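You operate a simulated robot arm through the tools that you are given. There is no shell and no other tool. Be economical: measure what you need, move in short steps, check, and stop when the job is done.

You run a simulated robot arm. Do the job below in one go: nothing can be reset, and whatever is moved stays where it is left.

JOB
Fetch the green pod and set it on the top shelf of the grey rack. Put the jug from the left half of the bench on the lower shelf of the yellow rack. Put the sign labelled "full" from the right half of the bench on the wash table top and the sign that says "ready" on the upper shelf of the grey rack. Take the red sponge on the right half of the bench and put it away on the ledge. Put the beaker from the right half of the bench in the deep white tray. Take the white basin on the upper shelf of the grey rack and put it away on the side stand. The order is free. Set down upright: jug.

Only the result counts: the job must be done as asked and must still hold three seconds after the hand-in. Knocking over, shifting, dropping, spilling or breaking anything else fails it.

ROBOT AND FRAMES
A 7-joint arm with a two-finger parallel gripper on a trunk, on a base that drives. Base frame: it is fixed to the floor where the robot stands at the start and does not move with it; the origin is under the middle of the robot, x ahead of it, y to its left, z up. Readings come in m, rad, newtons and seconds.
Its first joint turns from -2.897 to 2.897 rad. Places, roughly: beaker [-0.75, -3.75, 1]; deep white tray (22x17x7 cm) [-0.7, -3.2, 0.9]; green pod (4x4x3 cm) [0.6, -0.2, 0.9]; jug [-0.5, -1.5, 1]; ledge [-1.8, 2.9, 0.8]; lower shelf of the yellow rack [0.9, -6, 0.6]; red sponge (9x5x4 cm) [-0.7, -3.6, 0.9]; side stand [-2.9, -0.7, 0.8]; sign [-0.5, -3.25, 1]; top shelf of the grey rack [0.9, -4.8, 1.5]; upper shelf of the grey rack [0.9, -4.8, 1]; wash table top [0.8, -0.9, 0.9]; white basin (31x16x8 cm) [0.9, -5, 1.1]. Payload 1.57 kg.
The tool frame sits at the grasp point between the pads (the TCP): z along the fingers, y along the line on which they close. The tips reach 0.03 m beyond it. The gripper opens to 0.11 m. The fingers are 0.024 m wide and 0.012 m thick; the gripper's body (0.048 by 0.112 m) begins 0.078 m behind the TCP.
Orientation is that of the tool frame in the base frame, as [roll, pitch, yaw] about the fixed x, y, z axes, in that order (R = Rz(yaw) Ry(pitch) Rx(roll)). With the fingers straight down and closing along the base's y, the tool's x points along the base's -x, its y along +y and its z along -z.

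CONTROLS
- The arm moves only by the tool move_arm. Its argument "motion" is a list of rows, each a list of 3 entries, a list of its own where there are three numbers: the shift along the base's x, y, z in m, then the turn, a rotation vector about the base's x, y, z in rad, then the opening in per cent of the stroke, from 0 (shut) to 100 (fully open). In form: [[[x, y, z], [ax, ay, az], grip], ...]. A call has 1 to 10 rows; each row is the pose to reach, as a shift and turn from the pose commanded when the call began. Each row takes 0.2 s and may step no farther than 0.05 m and 0.15 rad from the row before; otherwise, or with a gripper value out of range, the whole call is refused. A pose out of reach is approached as far as the arm can. The call stops where the force on the tool passes 40 N (or 10 N more than at its start, if that is more) or the arm is blocked; 0.2 s more then pass. The fingers move at their own pace (about 0.108 m/s each) and stop on an object; they squeeze with about 43 N. The grip force told is the motor's: it shows also when the fingers shut on nothing. Time passes only in rows, and 0.2 s behind the last, so rows that repeat a pose let the fingers close. The reply holds the time, the measured pose of the TCP, the force on the tool along the base axes, the opening and the grip force, in the units named above and with some noise, with the torque about the TCP (base axes, N m) and any sound that the robot's microphone picked up.
- Cameras (640 x 400 px; columns grow to the right, rows downward): "scene" is now at [0.4592, 0.1263, 1.3019]; the picture's right is [-0.96, -0.30, 0.00], its down [-0.22, 0.71, -0.67] and it looks along [0.20, -0.64, -0.74] (base axes); focal length 214 px, centre (320, 200). "wrist" rides on the gripper at [0.07, 0.016, -0.141] in the tool frame; the picture's right is [-0.23, 0.97, 0.00], its down [-0.86, -0.20, -0.48] and it looks along [-0.47, -0.11, 0.88] (tool axes); focal length 222 px, centre (320, 200). There is no depth. A picture from a camera that has moved, and an enlarged one, comes with that camera's place and axes in the base frame and with its lens. The place of the scene camera against the robot may be out by one fixed shift of up to 0.025 m in any direction.
- capture(camera): a new picture of that camera. The clock stands still meanwhile.
- lift_body(by): slides the trunk up (or, below 0, down) by that many m; the arm and the scene camera ride with it, the base frame stays. It gives what a move gives, with no picture.
- drive_base(legs): drives the robot by 1 to 6 legs, each [ahead, left, turn to the left] in m, m and rad, along the robot's own axes; the way and the turn of a leg run together, so that a leg with both is an arc; at most 1.5 m and 3.142 rad a leg. The arm and the cameras ride along, it lands a little off, and it stops where it bumps. It gives what a move gives.
- aim_head(pan, tilt): turns the head with the scene camera to pan (to the left, within 1.798 rad either way) and tilt (down, from -0.506 to 1.204), counted from straight ahead of the robot. It gives what a move gives.
- close_up(camera, box): a new picture of the part [left, top, right, bottom] of that camera's present view, enlarged. The clock stands still meanwhile.
- close_job(): hands the job in; it is judged then, once.

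Go step by step. Nothing tells you exact positions but the pictures and the camera data: compare them with the known pose of the tool, close in by small moves and look again before you grip or let go. The budget is 207 turns and 192 pictures, counting those below and the enlarged ones. Unless the task says otherwise, let go and move clear before handing in.

The tools are called after "Request:" by a JSON object that holds its "op" and its "data". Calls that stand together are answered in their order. move_arm: Moves the arm, as the interface text tells. Its arguments: {"type":"object","properties":{"motion":{"type":"array","items":{"type":"array"}}},"required":["motion"]} The other tools are called the same way: lift_body (by) slides the trunk up or down; drive_base (legs) drives the base; aim_head (pan, tilt) turns the head that bears the scene camera; capture (camera) takes a picture; close_up (camera, box) takes an enlarged picture of a part of a camera's view; close_job () hands the job in.

At the start:

```text
t: 0.0
eef_pos: [0.4763, -0.276, 1.1784]
ee_rot: [3.139, 0.004, 3.141]
ft_force: [-1.2, 0.0, -0.5]
wrist_torque: [0.0, 0.01, 0.03]
gripper_width: 0.1101
finger_force: 0.1
trunk travel left (down, up): [-0.375, 0.235]
robot x, y, heading: [0.0014, 0.0001, 0.003]
head pan, tilt: [-1.271, 0.836]
```

scene: 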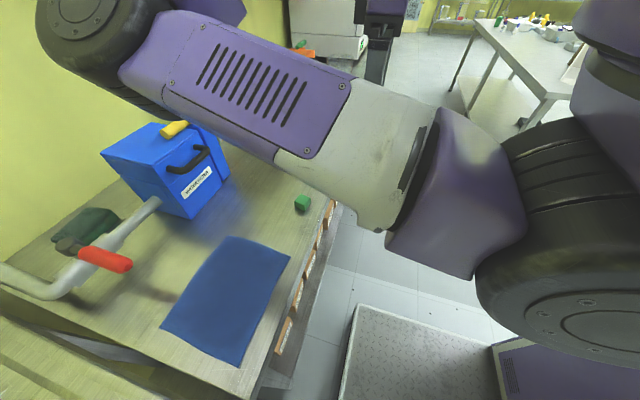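
wrist: 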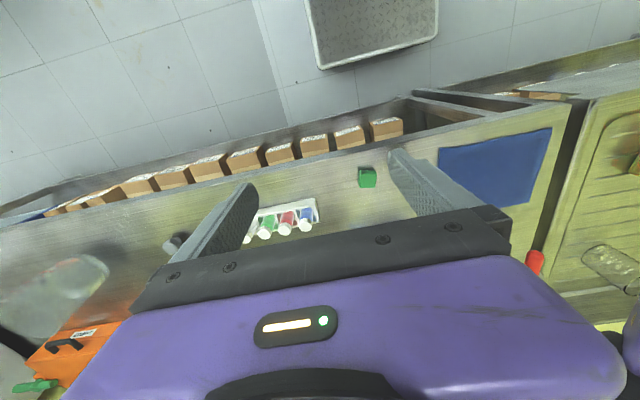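

I see the green pod on the wash table near (0.60, -0.20, 0.9). First I take a closer look at it, and take in the room.

Request:
{"op": "close_up", "data": {"camera": "wrist", "box": [320, 140, 420, 203]}}

Request:
{"op": "close_up", "data": {"camera": "scene", "box": [240, 0, 640, 250]}}

```text
6.35 times, centred on (370, 172) of wrist
camera zoom: at [0.4064, -0.2593, 1.319], right [0.23, 0.97, 0.0], down [0.85, -0.2, 0.48], along [0.47, -0.11, -0.88], focal length 1410 px, centre (2, 381)
```

zoom: 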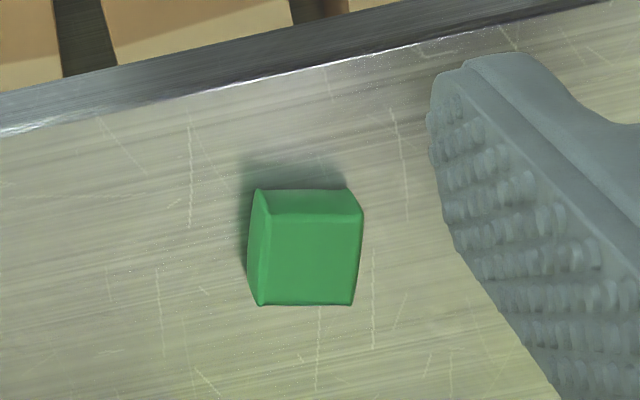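

```text
1.60 times, centred on (440, 125) of scene
camera zoom: at [0.4592, 0.1263, 1.3019], right [-0.96, -0.3, 0.0], down [-0.22, 0.71, -0.67], along [0.2, -0.64, -0.74], focal length 343 px, centre (128, 320)
```

zoom: 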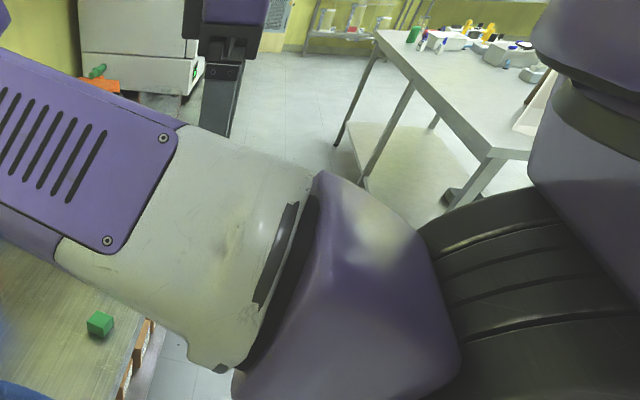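

The pod's centre is near (0.612, -0.204) with its top at about 0.89, turned by about -12°. I move above it.

Request:
{"op": "move_arm", "data": {"motion": [[[0.02, 0.011, -0.038], [0, 0, -0.03], 60], [[0.04, 0.021, -0.073], [0, 0, -0.06], 60], [[0.06, 0.032, -0.11], [0, 0, -0.1], 60], [[0.08, 0.042, -0.145], [0, 0, -0.14], 60], [[0.1, 0.053, -0.18], [0, 0, -0.17], 60], [[0.12, 0.064, -0.21], [0, 0, -0.21], 60], [[0.136, 0.072, -0.235], [0, 0, -0.21], 60]]}}

Request:
{"op": "capture", "data": {"camera": "wrist"}}

Request:
{"op": "capture", "data": {"camera": "scene"}}

```text
t: 1.6
eef_pos: [0.6114, -0.2037, 0.9447]
ee_rot: [3.14, 0.006, 2.931]
ft_force: [-0.4, -0.5, 0.5]
wrist_torque: [0.05, 0.02, -0.02]
gripper_width: 0.0662
finger_force: 0.1
trunk travel left (down, up): [-0.375, 0.235]
robot x, y, heading: [-0.0011, 0.0017, -0.003]
head pan, tilt: [-1.271, 0.836]
```

```text
187 pictures are left
camera wrist: at [0.547, -0.1724, 1.0857], right [0.43, 0.9, 0.0], down [0.79, -0.37, 0.48], along [0.44, -0.2, -0.88], focal length 222 px, centre (320, 200)
```

wrist: 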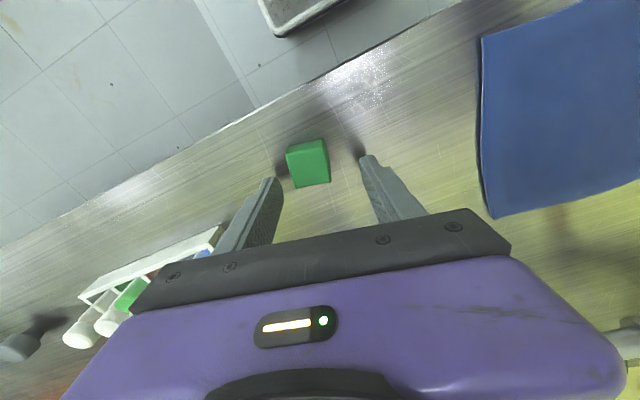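

```text
186 pictures are left
camera scene: at [0.4591, 0.1261, 1.302], right [-0.96, -0.3, 0.0], down [-0.22, 0.71, -0.67], along [0.2, -0.64, -0.74], focal length 214 px, centre (320, 200)
```

scene: 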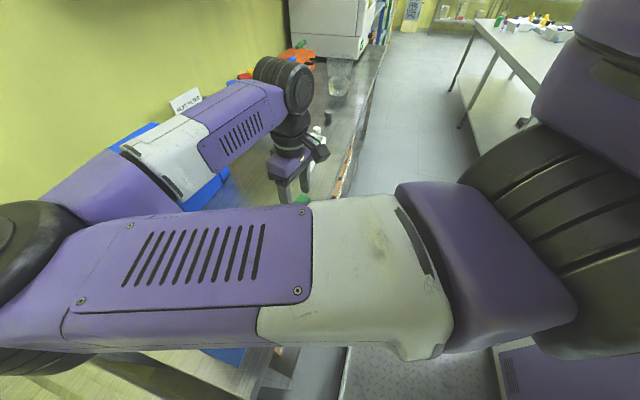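

The fingers straddle the pod; I enlarge to check the alignment.

Request:
{"op": "close_up", "data": {"camera": "wrist", "box": [240, 110, 432, 230]}}

```text
3.33 times, centred on (336, 170) of wrist
camera zoom: at [0.547, -0.1724, 1.0857], right [0.43, 0.9, 0.0], down [0.79, -0.37, 0.48], along [0.44, -0.2, -0.88], focal length 740 px, centre (267, 300)
```

zoom: 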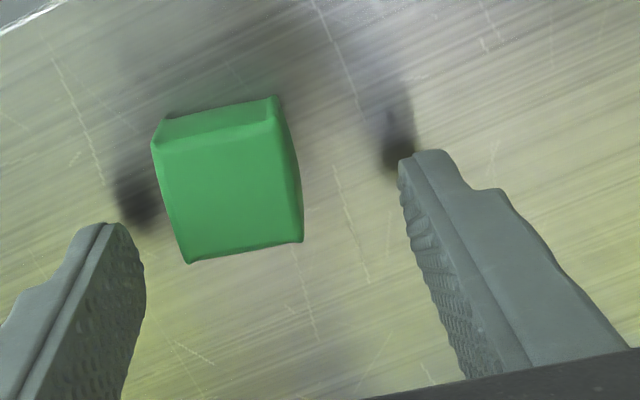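

The pod's centre is about 8 mm further to -y and turned a touch more. I correct, descend and close.

Request:
{"op": "move_arm", "data": {"motion": [[[0, -0.008, 0], [0, 0, -0.05], 60], [[0, -0.008, -0.025], [0, 0, -0.05], 60], [[0, -0.008, -0.046], [0, 0, -0.05], 60], [[0, -0.008, -0.046], [0, 0, -0.05], 0], [[0, -0.008, -0.046], [0, 0, -0.05], 0], [[0, -0.008, -0.046], [0, 0, -0.05], 0]]}}

Request:
{"op": "close_up", "data": {"camera": "wrist", "box": [240, 110, 432, 230]}}

```text
t: 2.2
eef_pos: [0.6125, -0.2117, 0.9295]
ee_rot: [-3.141, 0.005, 2.88]
ft_force: [-2.4, 1.7, 12.2]
wrist_torque: [-0.24, 0.33, -0.11]
gripper_width: 0.0648
finger_force: 0.0
trunk travel left (down, up): [-0.375, 0.235]
robot x, y, heading: [0.0018, -0.0017, 0.003]
head pan, tilt: [-1.271, 0.836]
stopped in row 3: the force on the tool passed its limit at 77 N (the readings are from after the stop); the commanded pose is now the measured one
```

```text
3.33 times, centred on (336, 170) of wrist
camera zoom: at [0.5485, -0.1771, 1.07], right [0.47, 0.88, 0.0], down [0.77, -0.41, 0.48], along [0.43, -0.23, -0.88], focal length 740 px, centre (267, 300)
```

zoom: 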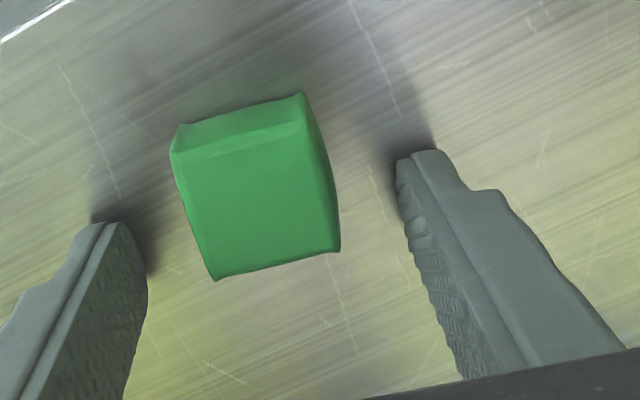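

The tips touch the table, so it lies at z≈0.90 and the pod is nearer at (0.598, -0.205). I lift slightly, shift and grip.

Request:
{"op": "move_arm", "data": {"motion": [[[0, 0, 0.004], [0, 0, 0], 60], [[-0.014, 0.006, 0.004], [0, 0, 0.03], 60], [[-0.014, 0.006, 0.004], [0, 0, 0.03], 60]]}}

Request:
{"op": "close_up", "data": {"camera": "wrist", "box": [240, 110, 432, 230]}}

```text
t: 3.0
eef_pos: [0.5985, -0.2064, 0.9331]
ee_rot: [3.14, 0.003, 2.911]
ft_force: [-0.1, 0.6, 0.0]
wrist_torque: [0.02, 0.0, -0.02]
gripper_width: 0.0663
finger_force: 0.1
trunk travel left (down, up): [-0.375, 0.235]
robot x, y, heading: [0.0005, -0.0042, -0.002]
head pan, tilt: [-1.271, 0.836]
```

```text
3.33 times, centred on (336, 170) of wrist
camera zoom: at [0.5341, -0.1731, 1.0725], right [0.44, 0.9, 0.0], down [0.78, -0.39, 0.48], along [0.43, -0.21, -0.88], focal length 740 px, centre (267, 300)
```

zoom: 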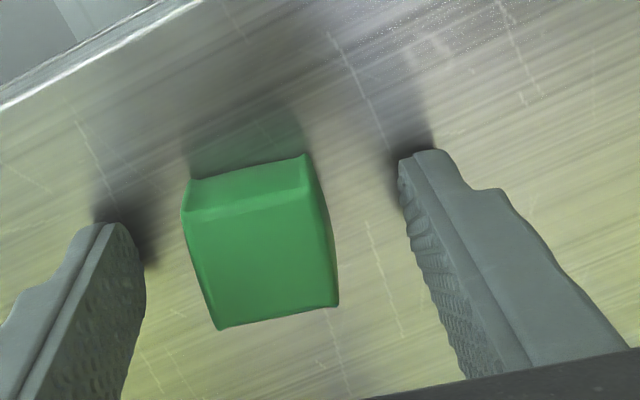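

TCP is within about 4 mm of the pod's centre. I close.

Request:
{"op": "move_arm", "data": {"motion": [[[-0.004, 0.0, 0], [0, 0, 0], 20], [[-0.004, 0.0, 0], [0, 0, 0], 0], [[-0.004, 0.0, 0], [0, 0, 0], 0], [[-0.004, 0.0, 0], [0, 0, 0], 0], [[-0.004, 0.0, 0.04], [0, 0, 0], 0], [[-0.004, 0.0, 0.08], [0, 0, 0], 0], [[-0.004, 0.0, 0.12], [0, 0, 0], 0], [[-0.004, 0.0, 0.16], [0, 0, 0], 0]]}}

Request:
{"op": "capture", "data": {"camera": "wrist"}}

```text
t: 4.8
eef_pos: [0.595, -0.206, 1.0926]
ee_rot: [3.14, 0.005, 2.912]
ft_force: [0.8, 0.1, 0.1]
wrist_torque: [0.0, 0.04, 0.01]
gripper_width: 0.0326
finger_force: 41.0
trunk travel left (down, up): [-0.375, 0.235]
robot x, y, heading: [-0.0025, 0.0007, 0.002]
head pan, tilt: [-1.271, 0.836]
```

```text
182 pictures are left
camera wrist: at [0.5303, -0.1728, 1.2338], right [0.44, 0.9, 0.0], down [0.78, -0.39, 0.48], along [0.43, -0.21, -0.88], focal length 222 px, centre (320, 200)
```

wrist: 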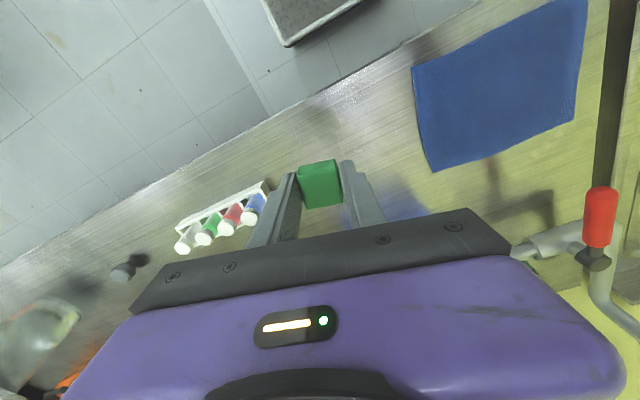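

The pod is held (opening 33 mm). I look around before I drive: to the right along the aisle, and behind.

Request:
{"op": "aim_head", "data": {"pan": -1.75, "tilt": 0.45}}

Request:
{"op": "capture", "data": {"camera": "scene"}}

Request:
{"op": "aim_head", "data": {"pan": -1.2, "tilt": 0.3}}

Request:
{"op": "capture", "data": {"camera": "scene"}}

Request:
{"op": "aim_head", "data": {"pan": 1.6, "tilt": 0.4}}

Request:
{"op": "capture", "data": {"camera": "scene"}}

```text
t: 5.7
eef_pos: [0.5952, -0.2045, 1.0927]
ee_rot: [3.14, 0.006, 2.91]
ft_force: [-0.5, 0.0, 0.3]
wrist_torque: [0.0, 0.02, 0.0]
gripper_width: 0.0327
finger_force: 41.0
trunk travel left (down, up): [-0.375, 0.235]
robot x, y, heading: [-0.0001, 0.0002, -0.005]
head pan, tilt: [-1.751, 0.45]
```

```text
181 pictures are left
camera scene: at [0.4195, 0.1114, 1.3352], right [-0.98, 0.18, 0.0], down [0.08, 0.43, -0.9], along [-0.16, -0.89, -0.44], focal length 214 px, centre (320, 200)
```

scene: 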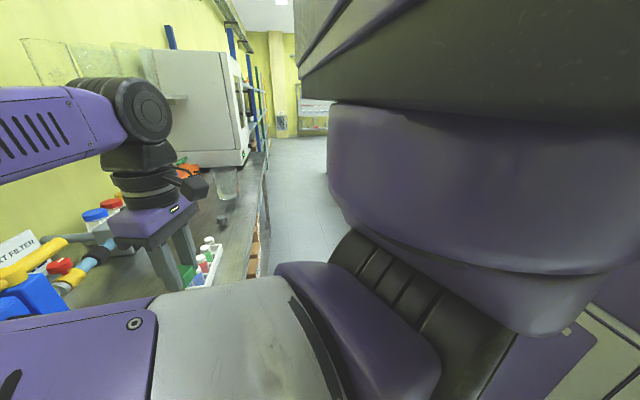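

```text
t: 6.7
eef_pos: [0.5955, -0.2061, 1.0931]
ee_rot: [3.139, 0.005, 2.91]
ft_force: [-0.6, -0.7, 0.5]
wrist_torque: [0.02, 0.01, 0.01]
gripper_width: 0.0324
finger_force: 40.4
trunk travel left (down, up): [-0.375, 0.235]
robot x, y, heading: [0.0017, 0.0024, 0.001]
head pan, tilt: [-1.201, 0.3]
```

```text
180 pictures are left
camera scene: at [0.4696, 0.1148, 1.3491], right [-0.93, -0.36, 0.0], down [-0.11, 0.28, -0.96], along [0.34, -0.89, -0.3], focal length 214 px, centre (320, 200)
```

scene: 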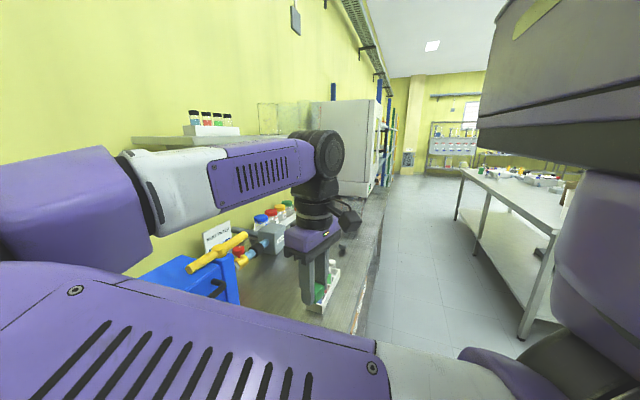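

```text
t: 9.2
eef_pos: [0.5951, -0.2052, 1.0935]
ee_rot: [3.14, 0.005, 2.911]
ft_force: [-0.1, -0.3, -0.3]
wrist_torque: [-0.01, 0.01, 0.0]
gripper_width: 0.0324
finger_force: 40.2
trunk travel left (down, up): [-0.375, 0.235]
robot x, y, heading: [0.0004, 0.0023, 0.003]
head pan, tilt: [1.6, 0.4]
```

```text
179 pictures are left
camera scene: at [0.4331, 0.2945, 1.3399], right [1.0, 0.03, 0.0], down [0.01, -0.39, -0.92], along [-0.03, 0.92, -0.39], focal length 214 px, centre (320, 200)
```

scene: 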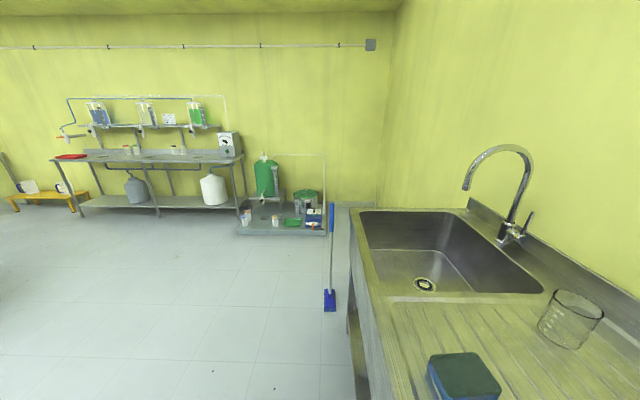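

The aisle runs along -y, between the wash table (x>0.5) and the bench (x<-0.4). I raise the trunk, back off, turn right and line up with the aisle.

Request:
{"op": "lift_body", "data": {"by": 0.23}}

Request:
{"op": "drive_base", "data": {"legs": [[-0.45, 0, 0], [0, 0, -1.571], [0, 0.5, 0]]}}

Request:
{"op": "aim_head", "data": {"pan": 0, "tilt": 0.35}}

Request:
{"op": "capture", "data": {"camera": "scene"}}

```text
t: 11.6
eef_pos: [0.5938, -0.207, 1.3244]
ee_rot: [3.14, 0.007, 2.911]
ft_force: [0.5, 0.1, -0.1]
wrist_torque: [0.0, -0.04, -0.01]
gripper_width: 0.0326
finger_force: 40.9
trunk travel left (down, up): [-0.605, 0.005]
robot x, y, heading: [0.0006, -0.0002, -0.0]
head pan, tilt: [1.6, 0.4]
```

```text
t: 20.7
eef_pos: [-0.164, -0.5949, 1.3217]
ee_rot: [3.14, 0.006, 1.332]
ft_force: [-0.3, 0.6, -0.5]
wrist_torque: [0.0, 0.02, -0.05]
gripper_width: 0.0327
finger_force: 41.6
trunk travel left (down, up): [-0.605, 0.005]
robot x, y, heading: [0.0438, 0.0001, -1.58]
head pan, tilt: [1.6, 0.4]
```

```text
t: 22.4
eef_pos: [-0.1641, -0.5934, 1.3227]
ee_rot: [3.141, 0.006, 1.334]
ft_force: [0.1, 0.4, 0.4]
wrist_torque: [0.0, -0.04, -0.01]
gripper_width: 0.0325
finger_force: 40.5
trunk travel left (down, up): [-0.605, 0.005]
robot x, y, heading: [0.0446, -0.0013, -1.58]
head pan, tilt: [0.0, 0.351]
```

```text
178 pictures are left
camera scene: at [0.2506, -0.5205, 1.5744], right [-1.0, 0.01, 0.0], down [0.0, 0.34, -0.94], along [-0.01, -0.94, -0.34], focal length 214 px, centre (320, 200)
```

scene: 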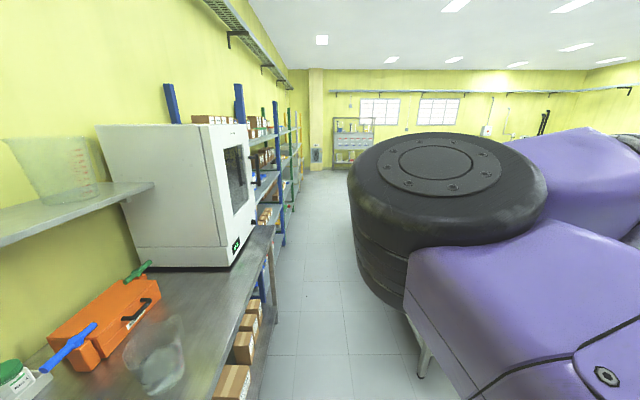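

The racks stand along the left wall. The aisle is clear; I drive ahead.

Request:
{"op": "drive_base", "data": {"legs": [[1.5, 0, 0.009], [1.4, 0, 0]]}}

Request:
{"op": "aim_head", "data": {"pan": 0.5, "tilt": 0.3}}

Request:
{"op": "capture", "data": {"camera": "scene"}}

Request:
{"op": "aim_head", "data": {"pan": -1.3, "tilt": 0.6}}

Request:
{"op": "capture", "data": {"camera": "scene"}}

```text
t: 36.3
eef_pos: [-0.1881, -3.4757, 1.3241]
ee_rot: [3.139, 0.005, 1.317]
ft_force: [0.2, -0.2, 0.3]
wrist_torque: [-0.02, -0.02, 0.0]
gripper_width: 0.0327
finger_force: 41.0
trunk travel left (down, up): [-0.605, 0.005]
robot x, y, heading: [0.0291, -2.8853, -1.598]
head pan, tilt: [0.0, 0.351]
```

```text
t: 37.2
eef_pos: [-0.1881, -3.4761, 1.3239]
ee_rot: [3.142, 0.005, 1.317]
ft_force: [0.5, 1.1, 0.0]
wrist_torque: [-0.01, 0.0, 0.02]
gripper_width: 0.0324
finger_force: 40.3
trunk travel left (down, up): [-0.605, 0.005]
robot x, y, heading: [0.0287, -2.8884, -1.593]
head pan, tilt: [0.499, 0.3]
```

```text
177 pictures are left
camera scene: at [0.2731, -3.398, 1.5791], right [-0.89, -0.46, 0.0], down [-0.14, 0.26, -0.96], along [0.44, -0.85, -0.3], focal length 214 px, centre (320, 200)
```

scene: 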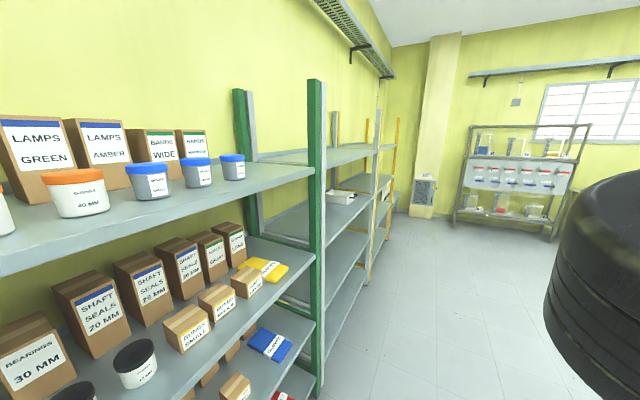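

```text
t: 39.0
eef_pos: [-0.1872, -3.476, 1.3233]
ee_rot: [3.14, 0.005, 1.318]
ft_force: [-0.8, -0.1, 0.6]
wrist_torque: [0.02, -0.04, 0.02]
gripper_width: 0.0326
finger_force: 40.8
trunk travel left (down, up): [-0.605, 0.005]
robot x, y, heading: [0.0323, -2.8841, -1.594]
head pan, tilt: [-1.3, 0.6]
```

```text
176 pictures are left
camera scene: at [0.1447, -3.3368, 1.5517], right [-0.25, 0.97, 0.0], down [0.55, 0.14, -0.83], along [-0.8, -0.2, -0.56], focal length 214 px, centre (320, 200)
```

scene: 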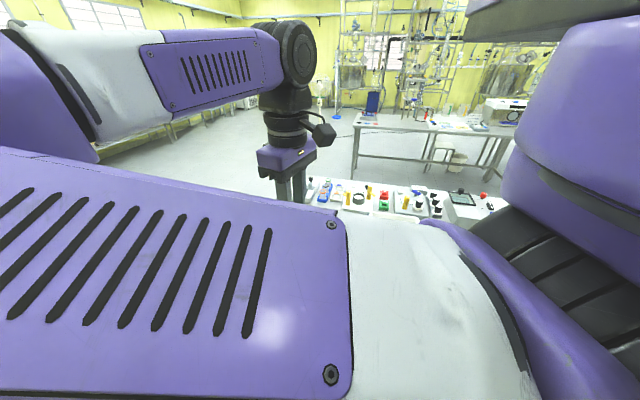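

The grey rack is between the green and yellow posts; its front is at x≈0.7. I drive on past the bench end, then step sideways into the open and turn to face the rack.

Request:
{"op": "drive_base", "data": {"legs": [[1.5, 0, 0.02], [0.35, 0, 0], [0, -0.6, 0], [0, 0, 1.571]]}}

Request:
{"op": "aim_head", "data": {"pan": 0.0, "tilt": 0.2}}

Request:
{"op": "capture", "data": {"camera": "scene"}}

```text
t: 55.0
eef_pos: [0.0102, -4.8705, 1.3232]
ee_rot: [3.139, 0.005, 2.939]
ft_force: [0.8, 0.1, -0.4]
wrist_torque: [-0.01, 0.0, 0.0]
gripper_width: 0.0325
finger_force: 41.3
trunk travel left (down, up): [-0.605, 0.005]
robot x, y, heading: [-0.5904, -4.6812, 0.027]
head pan, tilt: [-1.3, 0.6]
```

```text
t: 56.5
eef_pos: [0.0113, -4.87, 1.3232]
ee_rot: [3.138, 0.007, 2.938]
ft_force: [0.0, 0.7, 0.0]
wrist_torque: [-0.01, 0.0, 0.02]
gripper_width: 0.0327
finger_force: 40.7
trunk travel left (down, up): [-0.605, 0.005]
robot x, y, heading: [-0.591, -4.6792, 0.033]
head pan, tilt: [0.0, 0.201]
```

```text
175 pictures are left
camera scene: at [-0.0671, -4.4658, 1.5884], right [0.03, -1.0, 0.0], down [-0.2, -0.01, -0.98], along [0.98, 0.03, -0.2], focal length 214 px, centre (320, 200)
```

scene: 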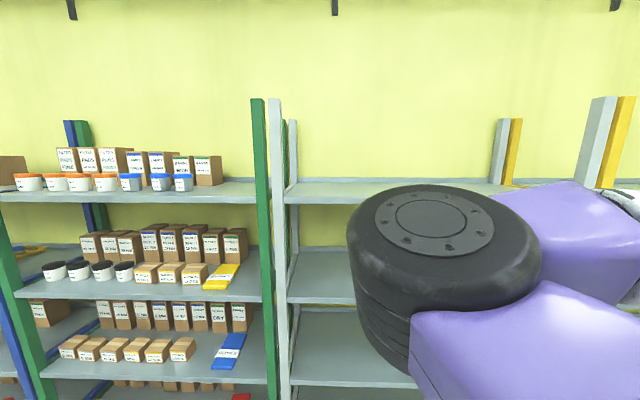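

The grey rack's top shelf looks empty and near z≈1.45. I test in the open whether the arm can raise the tool enough, fingers down.

Request:
{"op": "move_arm", "data": {"motion": [[[0.02, 0.02, 0.04], [0, 0, 0], 0], [[0.04, 0.04, 0.08], [0, 0, 0], 0], [[0.06, 0.06, 0.12], [0, 0, 0.05], 0], [[0.08, 0.08, 0.16], [0, 0, 0.1], 0], [[0.1, 0.1, 0.2], [0, 0, 0.15], 0], [[0.11, 0.11, 0.24], [0, 0, 0.2], 0], [[0.12, 0.12, 0.28], [0, 0, 0.2], 0], [[0.12, 0.13, 0.3], [0, 0, 0.2], 0]]}}

Request:
{"op": "capture", "data": {"camera": "scene"}}

Request:
{"op": "capture", "data": {"camera": "wrist"}}

```text
t: 58.3
eef_pos: [0.1327, -4.7519, 1.5666]
ee_rot: [-3.113, -0.033, 3.116]
ft_force: [0.1, 0.3, 0.1]
wrist_torque: [0.05, -0.04, -0.02]
gripper_width: 0.0323
finger_force: 40.6
out of reach, approached as far as the arm can: row 7, 8
trunk travel left (down, up): [-0.605, 0.005]
robot x, y, heading: [-0.5925, -4.6809, 0.024]
head pan, tilt: [0.0, 0.201]
```

```text
174 pictures are left
camera scene: at [-0.1018, -4.4776, 1.6543], right [-0.15, -0.99, 0.0], down [0.57, -0.08, -0.82], along [0.81, -0.12, 0.58], focal length 214 px, centre (320, 200)
```

scene: 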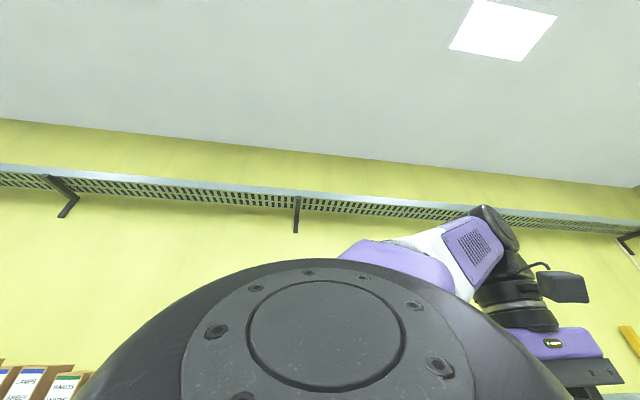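

```text
173 pictures are left
camera wrist: at [0.0679, -4.7298, 1.7082], right [0.25, 0.97, -0.04], down [0.87, -0.21, 0.46], along [0.43, -0.15, -0.89], focal length 222 px, centre (320, 200)
```

wrist: 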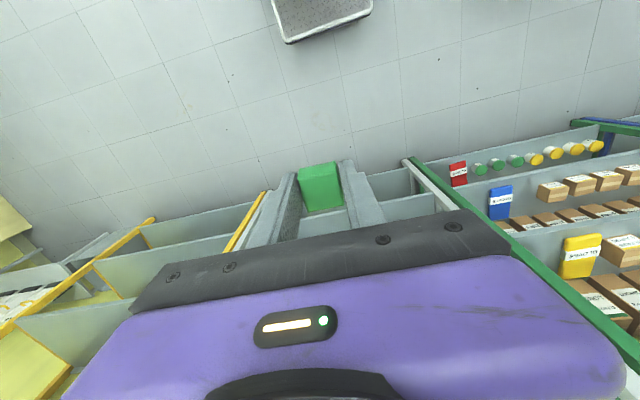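

The tool gets to 1.567 fingers-down, but the elbow crowds the head. I ease back down a little and look again.

Request:
{"op": "move_arm", "data": {"motion": [[[0.0, 0.0, -0.02], [0, 0, 0], 0], [[0.02, 0.0, -0.03], [0, 0, 0], 0], [[0.04, 0.0, -0.03], [0, 0, 0], 0]]}}

Request:
{"op": "aim_head", "data": {"pan": -0.3, "tilt": 0.2}}

Request:
{"op": "capture", "data": {"camera": "scene"}}

```text
t: 59.1
eef_pos: [0.1663, -4.7466, 1.5499]
ee_rot: [-3.138, 0.001, 3.14]
ft_force: [0.3, 0.5, -0.5]
wrist_torque: [0.01, -0.01, 0.0]
gripper_width: 0.0326
finger_force: 40.6
trunk travel left (down, up): [-0.605, 0.005]
robot x, y, heading: [-0.5932, -4.6838, 0.034]
head pan, tilt: [0.0, 0.201]
```

```text
t: 59.9
eef_pos: [0.1671, -4.748, 1.5501]
ee_rot: [3.139, 0.006, 3.137]
ft_force: [1.2, -0.3, 0.4]
wrist_torque: [-0.01, 0.02, 0.01]
gripper_width: 0.0326
finger_force: 40.9
trunk travel left (down, up): [-0.605, 0.005]
robot x, y, heading: [-0.5893, -4.6831, 0.029]
head pan, tilt: [-0.3, 0.201]
```

```text
172 pictures are left
camera scene: at [-0.09, -4.4847, 1.6413], right [-0.23, -0.97, 0.0], down [0.4, -0.09, -0.91], along [0.89, -0.21, 0.41], focal length 214 px, centre (320, 200)
```

scene: 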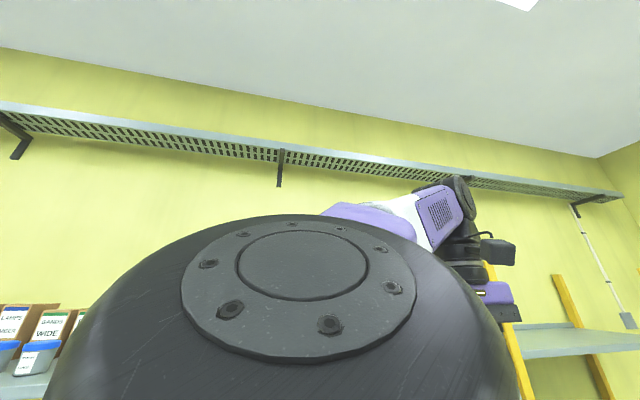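

The elbow pushes the head's camera upward. I turn the head aside to clear it and test a longer reach, which should lower the elbow.

Request:
{"op": "aim_head", "data": {"pan": 1.6, "tilt": 0.2}}

Request:
{"op": "move_arm", "data": {"motion": [[[0.04, 0.0, -0.01], [0, 0, 0], 0], [[0.08, 0.0, -0.02], [0, 0, 0], 0], [[0.1, 0.0, -0.02], [0, 0, 0], 0], [[0.12, 0.0, -0.02], [0, 0, 0], 0]]}}

Request:
{"op": "capture", "data": {"camera": "scene"}}

Request:
{"op": "capture", "data": {"camera": "wrist"}}

```text
t: 61.7
eef_pos: [0.167, -4.7466, 1.5478]
ee_rot: [-3.139, -0.001, 3.139]
ft_force: [-0.5, 0.1, -0.5]
wrist_torque: [0.02, 0.02, -0.01]
gripper_width: 0.0325
finger_force: 40.4
trunk travel left (down, up): [-0.605, 0.005]
robot x, y, heading: [-0.5899, -4.6816, 0.033]
head pan, tilt: [1.6, 0.201]
```

```text
t: 62.7
eef_pos: [0.2856, -4.747, 1.5313]
ee_rot: [3.141, 0.008, 3.141]
ft_force: [0.3, -0.1, -0.6]
wrist_torque: [0.0, 0.0, -0.01]
gripper_width: 0.0323
finger_force: 40.6
trunk travel left (down, up): [-0.605, 0.005]
robot x, y, heading: [-0.5859, -4.6821, 0.029]
head pan, tilt: [1.6, 0.201]
```

```text
171 pictures are left
camera scene: at [-0.1659, -4.3752, 1.5884], right [1.0, 0.06, 0.0], down [0.01, -0.2, -0.98], along [-0.06, 0.98, -0.2], focal length 214 px, centre (320, 200)
```

scene: 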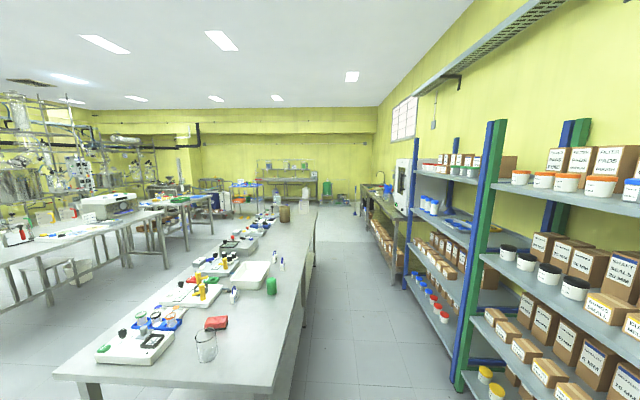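

```text
170 pictures are left
camera wrist: at [0.2153, -4.73, 1.672], right [0.23, 0.97, 0.0], down [0.85, -0.2, 0.48], along [0.47, -0.11, -0.88], focal length 222 px, centre (320, 200)
```

wrist: 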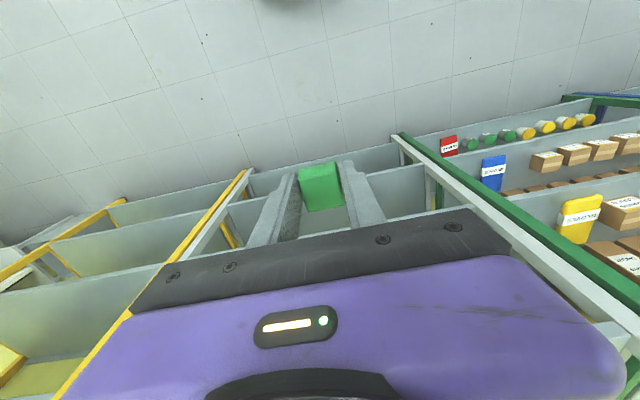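

The longer reach works (0.875 m at z 1.53) and clears the head. I roll forward until the pod is over the top shelf, and check with the wrist camera.

Request:
{"op": "drive_base", "data": {"legs": [[0.4, -0.02, -0.03]]}}

Request:
{"op": "capture", "data": {"camera": "wrist"}}

Request:
{"op": "aim_head", "data": {"pan": 0.3, "tilt": 0.1}}

Request:
{"op": "capture", "data": {"camera": "scene"}}

```text
t: 65.2
eef_pos: [0.6817, -4.787, 1.5319]
ee_rot: [3.141, 0.005, 3.11]
ft_force: [-0.5, -0.6, -0.9]
wrist_torque: [0.01, 0.0, 0.0]
gripper_width: 0.0324
finger_force: 41.3
trunk travel left (down, up): [-0.605, 0.005]
robot x, y, heading: [-0.1934, -4.7009, 0.005]
head pan, tilt: [1.6, 0.201]
```

```text
169 pictures are left
camera wrist: at [0.6124, -4.768, 1.6718], right [0.26, 0.97, 0.0], down [0.85, -0.23, 0.48], along [0.47, -0.12, -0.88], focal length 222 px, centre (320, 200)
```

wrist: 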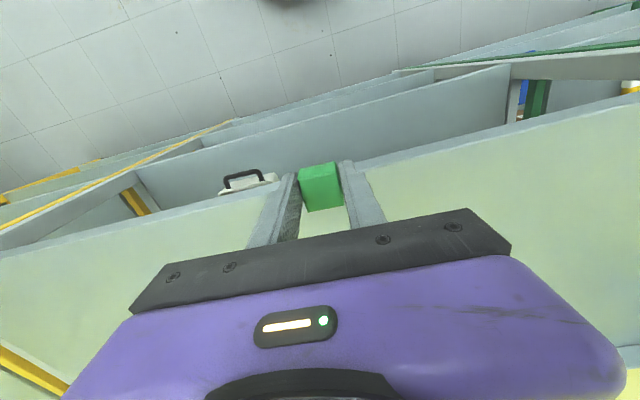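

```text
t: 66.7
eef_pos: [0.6818, -4.7879, 1.531]
ee_rot: [3.14, 0.004, 3.109]
ft_force: [0.2, -0.5, 0.5]
wrist_torque: [0.01, -0.01, 0.0]
gripper_width: 0.0324
finger_force: 40.8
trunk travel left (down, up): [-0.605, 0.005]
robot x, y, heading: [-0.1927, -4.699, -0.002]
head pan, tilt: [0.3, 0.099]
```

```text
168 pictures are left
camera scene: at [0.3329, -4.4676, 1.5978], right [0.3, -0.95, 0.0], down [-0.1, -0.03, -0.99], along [0.95, 0.29, -0.1], focal length 214 px, centre (320, 200)
```

scene: 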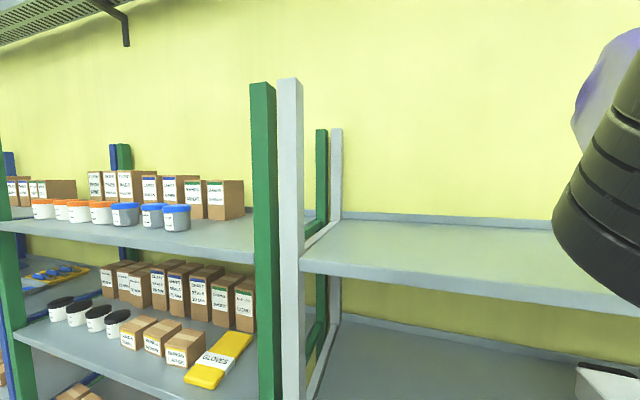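

The top shelf is at z≈1.45 with its front edge at x≈0.705. I roll on 0.13 m, and lower the pod gently.

Request:
{"op": "drive_base", "data": {"legs": [[0.13, 0, 0]]}}

Request:
{"op": "move_arm", "data": {"motion": [[[0, 0, -0.015], [0, 0, 0], 0], [[0, 0, -0.03], [0, 0, 0], 0]]}}

Request:
{"op": "capture", "data": {"camera": "wrist"}}

```text
t: 68.0
eef_pos: [0.8157, -4.7885, 1.532]
ee_rot: [3.14, 0.006, 3.108]
ft_force: [-0.5, 0.3, -0.5]
wrist_torque: [0.01, 0.0, -0.01]
gripper_width: 0.0323
finger_force: 40.9
trunk travel left (down, up): [-0.605, 0.005]
robot x, y, heading: [-0.0592, -4.6961, -0.002]
head pan, tilt: [0.3, 0.099]
```

```text
t: 68.6
eef_pos: [0.8168, -4.7889, 1.502]
ee_rot: [3.14, 0.006, 3.108]
ft_force: [0.0, -0.8, -0.5]
wrist_torque: [0.01, 0.0, 0.0]
gripper_width: 0.0324
finger_force: 40.6
trunk travel left (down, up): [-0.605, 0.005]
robot x, y, heading: [-0.0564, -4.6975, -0.003]
head pan, tilt: [0.3, 0.099]
```

```text
167 pictures are left
camera wrist: at [0.7466, -4.7694, 1.6415], right [0.26, 0.97, 0.0], down [0.85, -0.23, 0.48], along [0.47, -0.12, -0.88], focal length 222 px, centre (320, 200)
```

wrist: 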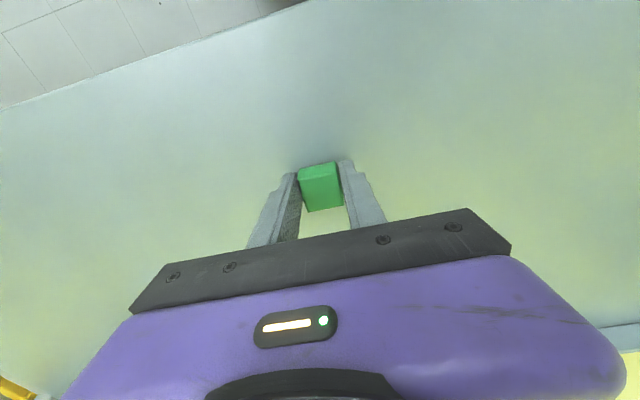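

Pod well inside the shelf. I lower in small steps until it touches.

Request:
{"op": "move_arm", "data": {"motion": [[[0, 0, -0.005], [0, 0, 0], 0], [[0, 0, -0.01], [0, 0, 0], 0], [[0, 0, -0.013], [0, 0, 0], 0], [[0, 0, -0.016], [0, 0, 0], 0], [[0, 0, -0.019], [0, 0, 0], 0]]}}

```text
t: 69.7
eef_pos: [0.8154, -4.7876, 1.4909]
ee_rot: [-3.14, 0.015, 3.109]
ft_force: [-2.3, 0.6, 12.0]
wrist_torque: [0.06, 0.17, -0.02]
gripper_width: 0.0325
finger_force: 41.0
trunk travel left (down, up): [-0.605, 0.005]
robot x, y, heading: [-0.0569, -4.6999, -0.0]
head pan, tilt: [0.3, 0.099]
stopped in row 5: the force on the tool passed its limit at 46 N (the readings are from after the stop); the commanded pose is now the measured one
```

Contact at TCP z 1.491. I raise 1 mm, open and withdraw upward.

Request:
{"op": "move_arm", "data": {"motion": [[[0, 0, 0.001], [0, 0, 0], 45], [[0, 0, 0.001], [0, 0, 0], 60], [[0, 0, 0.001], [0, 0, 0], 60], [[0, 0, 0.02], [0, 0, 0], 60], [[0, 0, 0.04], [0, 0, 0], 60]]}}

Request:
{"op": "capture", "data": {"camera": "wrist"}}

```text
t: 70.8
eef_pos: [0.8159, -4.7881, 1.5295]
ee_rot: [-3.141, 0.01, 3.108]
ft_force: [-0.7, 0.6, 0.7]
wrist_torque: [-0.02, 0.02, 0.01]
gripper_width: 0.0659
finger_force: 0.0
trunk travel left (down, up): [-0.605, 0.005]
robot x, y, heading: [-0.0551, -4.6991, -0.003]
head pan, tilt: [0.3, 0.099]
```

```text
166 pictures are left
camera wrist: at [0.7449, -4.7685, 1.6689], right [0.26, 0.97, 0.0], down [0.84, -0.23, 0.49], along [0.47, -0.13, -0.87], focal length 222 px, centre (320, 200)
```

wrist: 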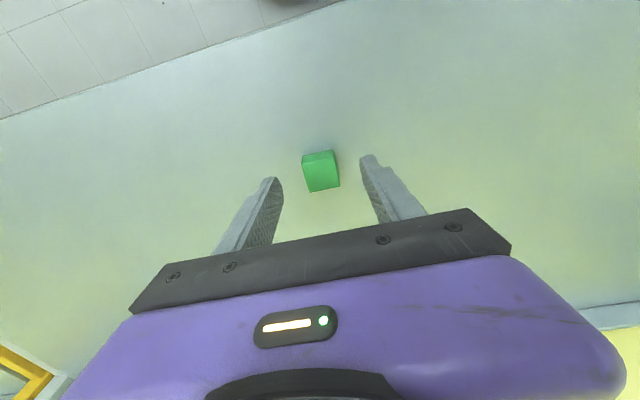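

The pod stands on the top shelf. I back off and look at the basin on the upper shelf.

Request:
{"op": "drive_base", "data": {"legs": [[-0.5, 0, 0]]}}

Request:
{"op": "lift_body", "data": {"by": -0.25}}

Request:
{"op": "aim_head", "data": {"pan": -0.5, "tilt": 0.3}}

Request:
{"op": "capture", "data": {"camera": "scene"}}

Request:
{"op": "capture", "data": {"camera": "wrist"}}

```text
t: 73.8
eef_pos: [0.3212, -4.7867, 1.5303]
ee_rot: [-3.14, 0.011, 3.111]
ft_force: [0.1, -0.2, -0.1]
wrist_torque: [0.0, 0.03, 0.05]
gripper_width: 0.0661
finger_force: 0.1
trunk travel left (down, up): [-0.605, 0.005]
robot x, y, heading: [-0.5505, -4.6955, 0.002]
head pan, tilt: [0.3, 0.099]
```

```text
t: 76.3
eef_pos: [0.3223, -4.7867, 1.2793]
ee_rot: [-3.139, 0.013, 3.11]
ft_force: [0.2, -0.4, 0.1]
wrist_torque: [0.01, 0.02, 0.02]
gripper_width: 0.0659
finger_force: 0.0
trunk travel left (down, up): [-0.355, 0.255]
robot x, y, heading: [-0.5496, -4.6983, -0.001]
head pan, tilt: [0.3, 0.099]
```

```text
t: 77.5
eef_pos: [0.3208, -4.7874, 1.2794]
ee_rot: [-3.14, 0.012, 3.11]
ft_force: [-1.0, 0.4, 0.5]
wrist_torque: [0.02, 0.01, -0.03]
gripper_width: 0.0659
finger_force: 0.0
trunk travel left (down, up): [-0.355, 0.255]
robot x, y, heading: [-0.5468, -4.6944, 0.006]
head pan, tilt: [-0.499, 0.3]
```

```text
165 pictures are left
camera scene: at [-0.0334, -4.5394, 1.3292], right [-0.48, -0.88, 0.0], down [-0.26, 0.14, -0.96], along [0.84, -0.46, -0.3], focal length 214 px, centre (320, 200)
```

scene: 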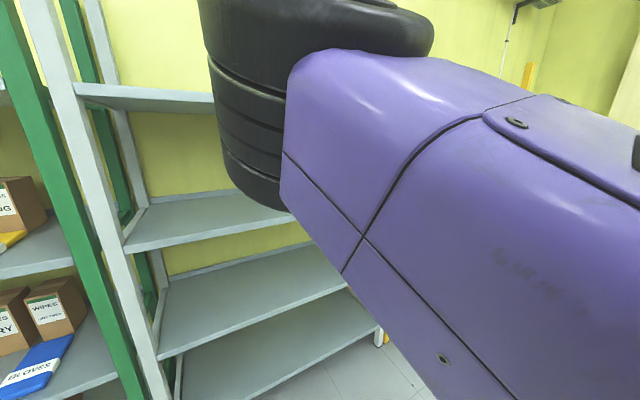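

```text
164 pictures are left
camera wrist: at [0.2507, -4.7677, 1.419], right [0.26, 0.97, 0.0], down [0.84, -0.23, 0.49], along [0.47, -0.12, -0.87], focal length 222 px, centre (320, 200)
```

wrist: 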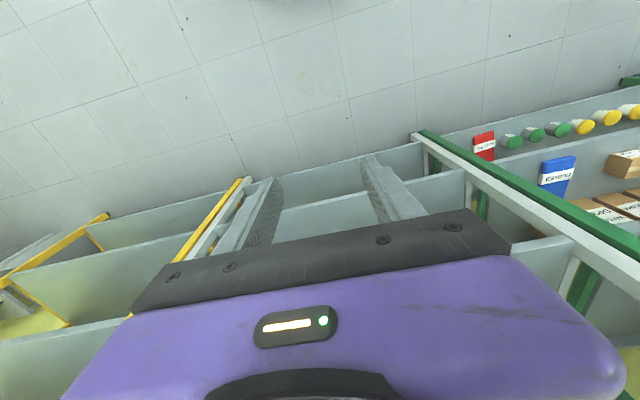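

The arm hides the basin. I step to the right and look left at it.

Request:
{"op": "drive_base", "data": {"legs": [[0, -0.75, 0]]}}

Request:
{"op": "aim_head", "data": {"pan": 0.25, "tilt": 0.3}}

Request:
{"op": "capture", "data": {"camera": "scene"}}

```text
t: 81.6
eef_pos: [0.3234, -5.5433, 1.2795]
ee_rot: [-3.138, 0.013, 3.113]
ft_force: [-0.2, 0.6, 0.4]
wrist_torque: [0.0, 0.04, -0.03]
gripper_width: 0.0657
finger_force: 0.0
trunk travel left (down, up): [-0.355, 0.255]
robot x, y, heading: [-0.5513, -5.4535, 0.002]
head pan, tilt: [-0.499, 0.3]
```

```text
t: 82.7
eef_pos: [0.323, -5.5433, 1.2798]
ee_rot: [-3.139, 0.013, 3.115]
ft_force: [-0.9, 0.8, 1.0]
wrist_torque: [0.02, 0.0, -0.01]
gripper_width: 0.0662
finger_force: 0.1
trunk travel left (down, up): [-0.355, 0.255]
robot x, y, heading: [-0.5506, -5.456, 0.003]
head pan, tilt: [0.25, 0.3]
```

```text
163 pictures are left
camera scene: at [-0.0246, -5.2293, 1.3291], right [0.25, -0.97, 0.0], down [-0.29, -0.07, -0.96], along [0.93, 0.24, -0.3], focal length 214 px, centre (320, 200)
```

scene: 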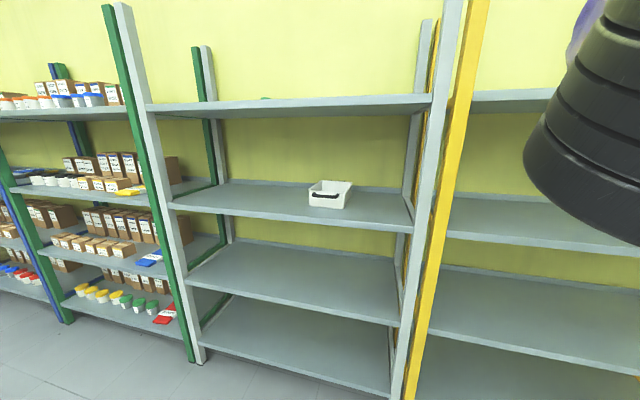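

Request:
{"op": "close_up", "data": {"camera": "scene", "box": [270, 160, 398, 240]}}

```text
5.00 times, centred on (334, 200) of scene
camera zoom: at [-0.0246, -5.2293, 1.3291], right [0.25, -0.97, 0.0], down [-0.29, -0.07, -0.96], along [0.93, 0.24, -0.3], focal length 1072 px, centre (250, 200)
```

zoom: 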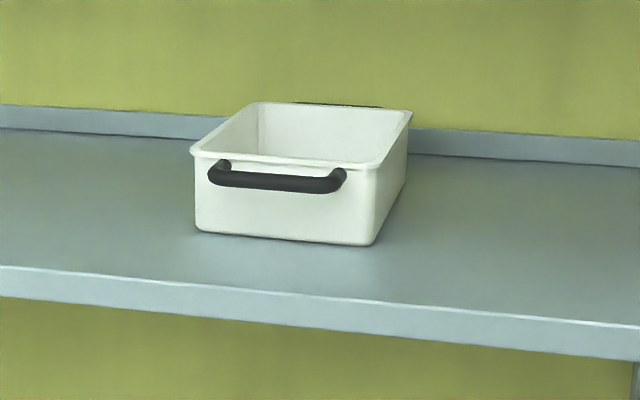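

The basin has its short end with a black bar handle to the front: bar near (0.81, -5.04, 1.08), shelf z≈1.02. I plan to grip this bar with the tool horizontal and fingers above and below it. I line the base up in the open and turn the tool.

Request:
{"op": "drive_base", "data": {"legs": [[-0.25, 0.45, 0]]}}

Request:
{"op": "move_arm", "data": {"motion": [[[0, 0, 0], [0.08, -0.08, -0.08], 60], [[0, 0, 0], [0.16, -0.16, -0.16], 60], [[0, 0, -0.02], [0.24, -0.24, -0.24], 60], [[0, 0, -0.04], [0.32, -0.32, -0.32], 60], [[0, 0, -0.06], [0.4, -0.4, -0.4], 60], [[0, 0, -0.08], [0.48, -0.48, -0.48], 60], [[0, 0, -0.1], [0.56, -0.56, -0.56], 60], [[0, 0, -0.1], [0.64, -0.64, -0.64], 60], [[0, 0, -0.1], [0.72, -0.72, -0.72], 60], [[0, 0, -0.1], [0.8, -0.8, -0.8], 60]]}}

```text
t: 85.7
eef_pos: [0.0713, -5.0888, 1.279]
ee_rot: [-3.139, 0.012, 3.119]
ft_force: [0.6, 0.5, -0.2]
wrist_torque: [0.01, -0.03, -0.02]
gripper_width: 0.0662
finger_force: 0.0
trunk travel left (down, up): [-0.355, 0.255]
robot x, y, heading: [-0.8011, -5.0065, 0.006]
head pan, tilt: [0.25, 0.3]
```

```text
t: 87.9
eef_pos: [0.0699, -5.093, 1.1664]
ee_rot: [2.101, 0.297, 2.048]
ft_force: [0.0, -0.6, -0.2]
wrist_torque: [0.02, 0.0, 0.01]
gripper_width: 0.066
finger_force: 0.0
trunk travel left (down, up): [-0.355, 0.255]
robot x, y, heading: [-0.8002, -5.0046, 0.014]
head pan, tilt: [0.25, 0.3]
```

Request:
{"op": "move_arm", "data": {"motion": [[[0, 0, 0], [0.08, -0.08, -0.08], 60], [[0, 0, 0], [0.16, -0.16, -0.16], 60], [[0, 0, 0], [0.24, -0.24, -0.24], 60], [[0, 0, 0], [0.32, -0.32, -0.32], 60], [[0, 0, 0], [0.405, -0.405, -0.405], 60]]}}

Request:
{"op": "capture", "data": {"camera": "wrist"}}

Request:
{"op": "capture", "data": {"camera": "scene"}}

```text
t: 89.1
eef_pos: [0.0702, -5.0962, 1.1652]
ee_rot: [1.665, 0.067, 1.608]
ft_force: [0.1, 0.0, 0.7]
wrist_torque: [-0.01, 0.0, -0.01]
gripper_width: 0.0661
finger_force: 0.1
out of reach, approached as far as the arm can: row 5
trunk travel left (down, up): [-0.355, 0.255]
robot x, y, heading: [-0.8008, -5.009, 0.006]
head pan, tilt: [0.25, 0.3]
```

```text
161 pictures are left
camera wrist: at [-0.0718, -5.0288, 1.1897], right [0.1, -0.16, 0.98], down [-0.46, -0.88, -0.1], along [0.88, -0.44, -0.16], focal length 222 px, centre (320, 200)
```

wrist: 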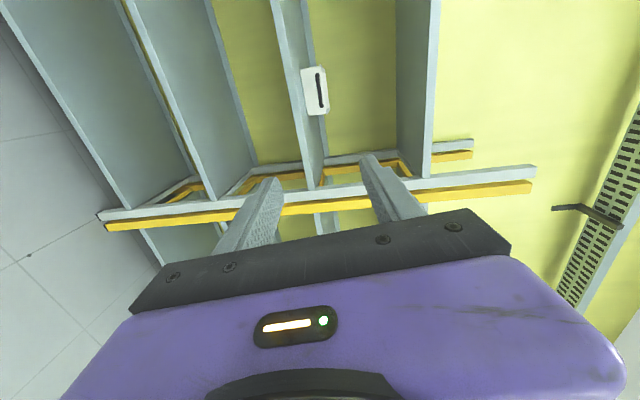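

```text
160 pictures are left
camera scene: at [-0.2884, -4.7525, 1.3316], right [0.52, -0.86, 0.0], down [-0.23, -0.14, -0.96], along [0.82, 0.5, -0.27], focal length 214 px, centre (320, 200)
```

scene: 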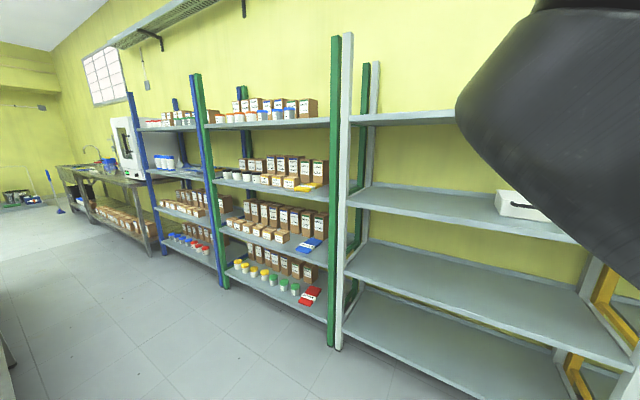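

Tool is nearly horizontal, and the wrist camera sees the handle: bar about (0.81, -5.03, 1.10). I lower the trunk, align and roll in part way.

Request:
{"op": "lift_body", "data": {"by": -0.065}}

Request:
{"op": "drive_base", "data": {"legs": [[0.5, 0.06, 0]]}}

Request:
{"op": "move_arm", "data": {"motion": [[[0, 0, 0], [-0.06, 0.03, -0.03], 60]]}}

Request:
{"op": "capture", "data": {"camera": "wrist"}}

```text
t: 90.1
eef_pos: [0.0706, -5.094, 1.0989]
ee_rot: [1.667, 0.062, 1.615]
ft_force: [-0.2, -0.8, -0.4]
wrist_torque: [0.02, -0.01, 0.01]
gripper_width: 0.0659
finger_force: 0.1
trunk travel left (down, up): [-0.29, 0.32]
robot x, y, heading: [-0.8026, -5.0058, 0.009]
head pan, tilt: [0.25, 0.3]
```

```text
t: 93.0
eef_pos: [0.5595, -5.0322, 1.1006]
ee_rot: [1.665, 0.061, 1.61]
ft_force: [0.1, 0.5, 0.0]
wrist_torque: [-0.01, 0.02, -0.03]
gripper_width: 0.0658
finger_force: 0.0
trunk travel left (down, up): [-0.29, 0.32]
robot x, y, heading: [-0.312, -4.9443, 0.01]
head pan, tilt: [0.25, 0.3]
```

```text
t: 93.4
eef_pos: [0.5538, -5.0523, 1.0911]
ee_rot: [1.717, 0.137, 1.553]
ft_force: [0.5, -1.2, -0.7]
wrist_torque: [0.0, 0.02, 0.03]
gripper_width: 0.066
finger_force: 0.1
trunk travel left (down, up): [-0.29, 0.32]
robot x, y, heading: [-0.3125, -4.9421, 0.006]
head pan, tilt: [0.25, 0.3]
```

```text
159 pictures are left
camera wrist: at [0.4189, -4.9745, 1.1163], right [0.14, -0.1, 0.99], down [-0.52, -0.85, -0.01], along [0.84, -0.51, -0.17], focal length 222 px, centre (320, 200)
```

wrist: 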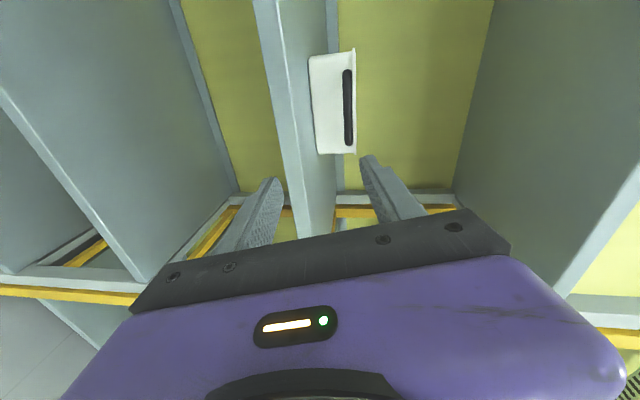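

The last tweak went the wrong way. I try the opposite roll correction, with a slight downward pitch.

Request:
{"op": "move_arm", "data": {"motion": [[[0, 0.015, 0.01], [0.07, 0.0, 0.0], 60], [[0, 0.015, 0.01], [0.135, 0.0, 0.0], 60]]}}

```text
t: 94.2
eef_pos: [0.5476, -5.0681, 1.0958]
ee_rot: [1.727, 0.019, 1.492]
ft_force: [0.2, -0.1, -0.3]
wrist_torque: [-0.01, -0.03, -0.01]
gripper_width: 0.0661
finger_force: 0.2
trunk travel left (down, up): [-0.29, 0.32]
robot x, y, heading: [-0.3156, -4.9404, 0.0]
head pan, tilt: [0.25, 0.3]
stopped in row 2: the arm was blocked; the commanded pose is now the measured one
```

Request:
{"op": "capture", "data": {"camera": "scene"}}

Request:
{"op": "capture", "data": {"camera": "wrist"}}

```text
158 pictures are left
camera scene: at [0.2013, -4.69, 1.2645], right [0.51, -0.86, 0.0], down [-0.25, -0.15, -0.96], along [0.82, 0.49, -0.29], focal length 214 px, centre (320, 200)
```

scene: 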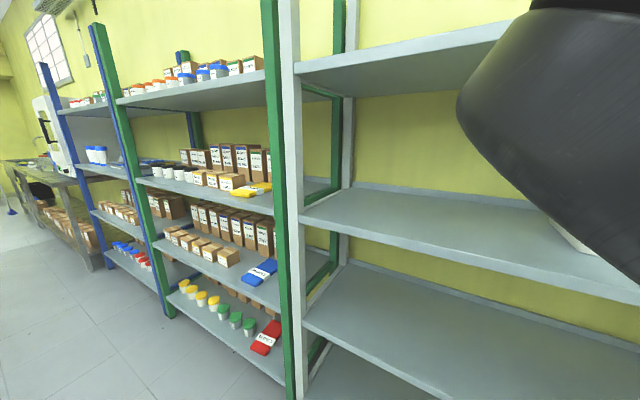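

```text
157 pictures are left
camera wrist: at [0.418, -4.986, 1.1306], right [0.14, -0.22, 0.97], down [-0.57, -0.82, -0.11], along [0.81, -0.54, -0.24], focal length 222 px, centre (320, 200)
```

wrist: 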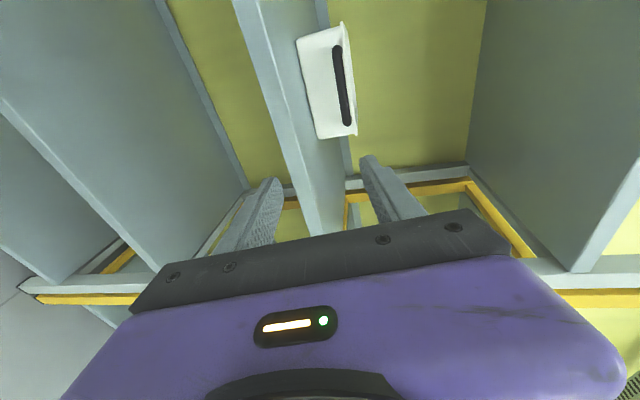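

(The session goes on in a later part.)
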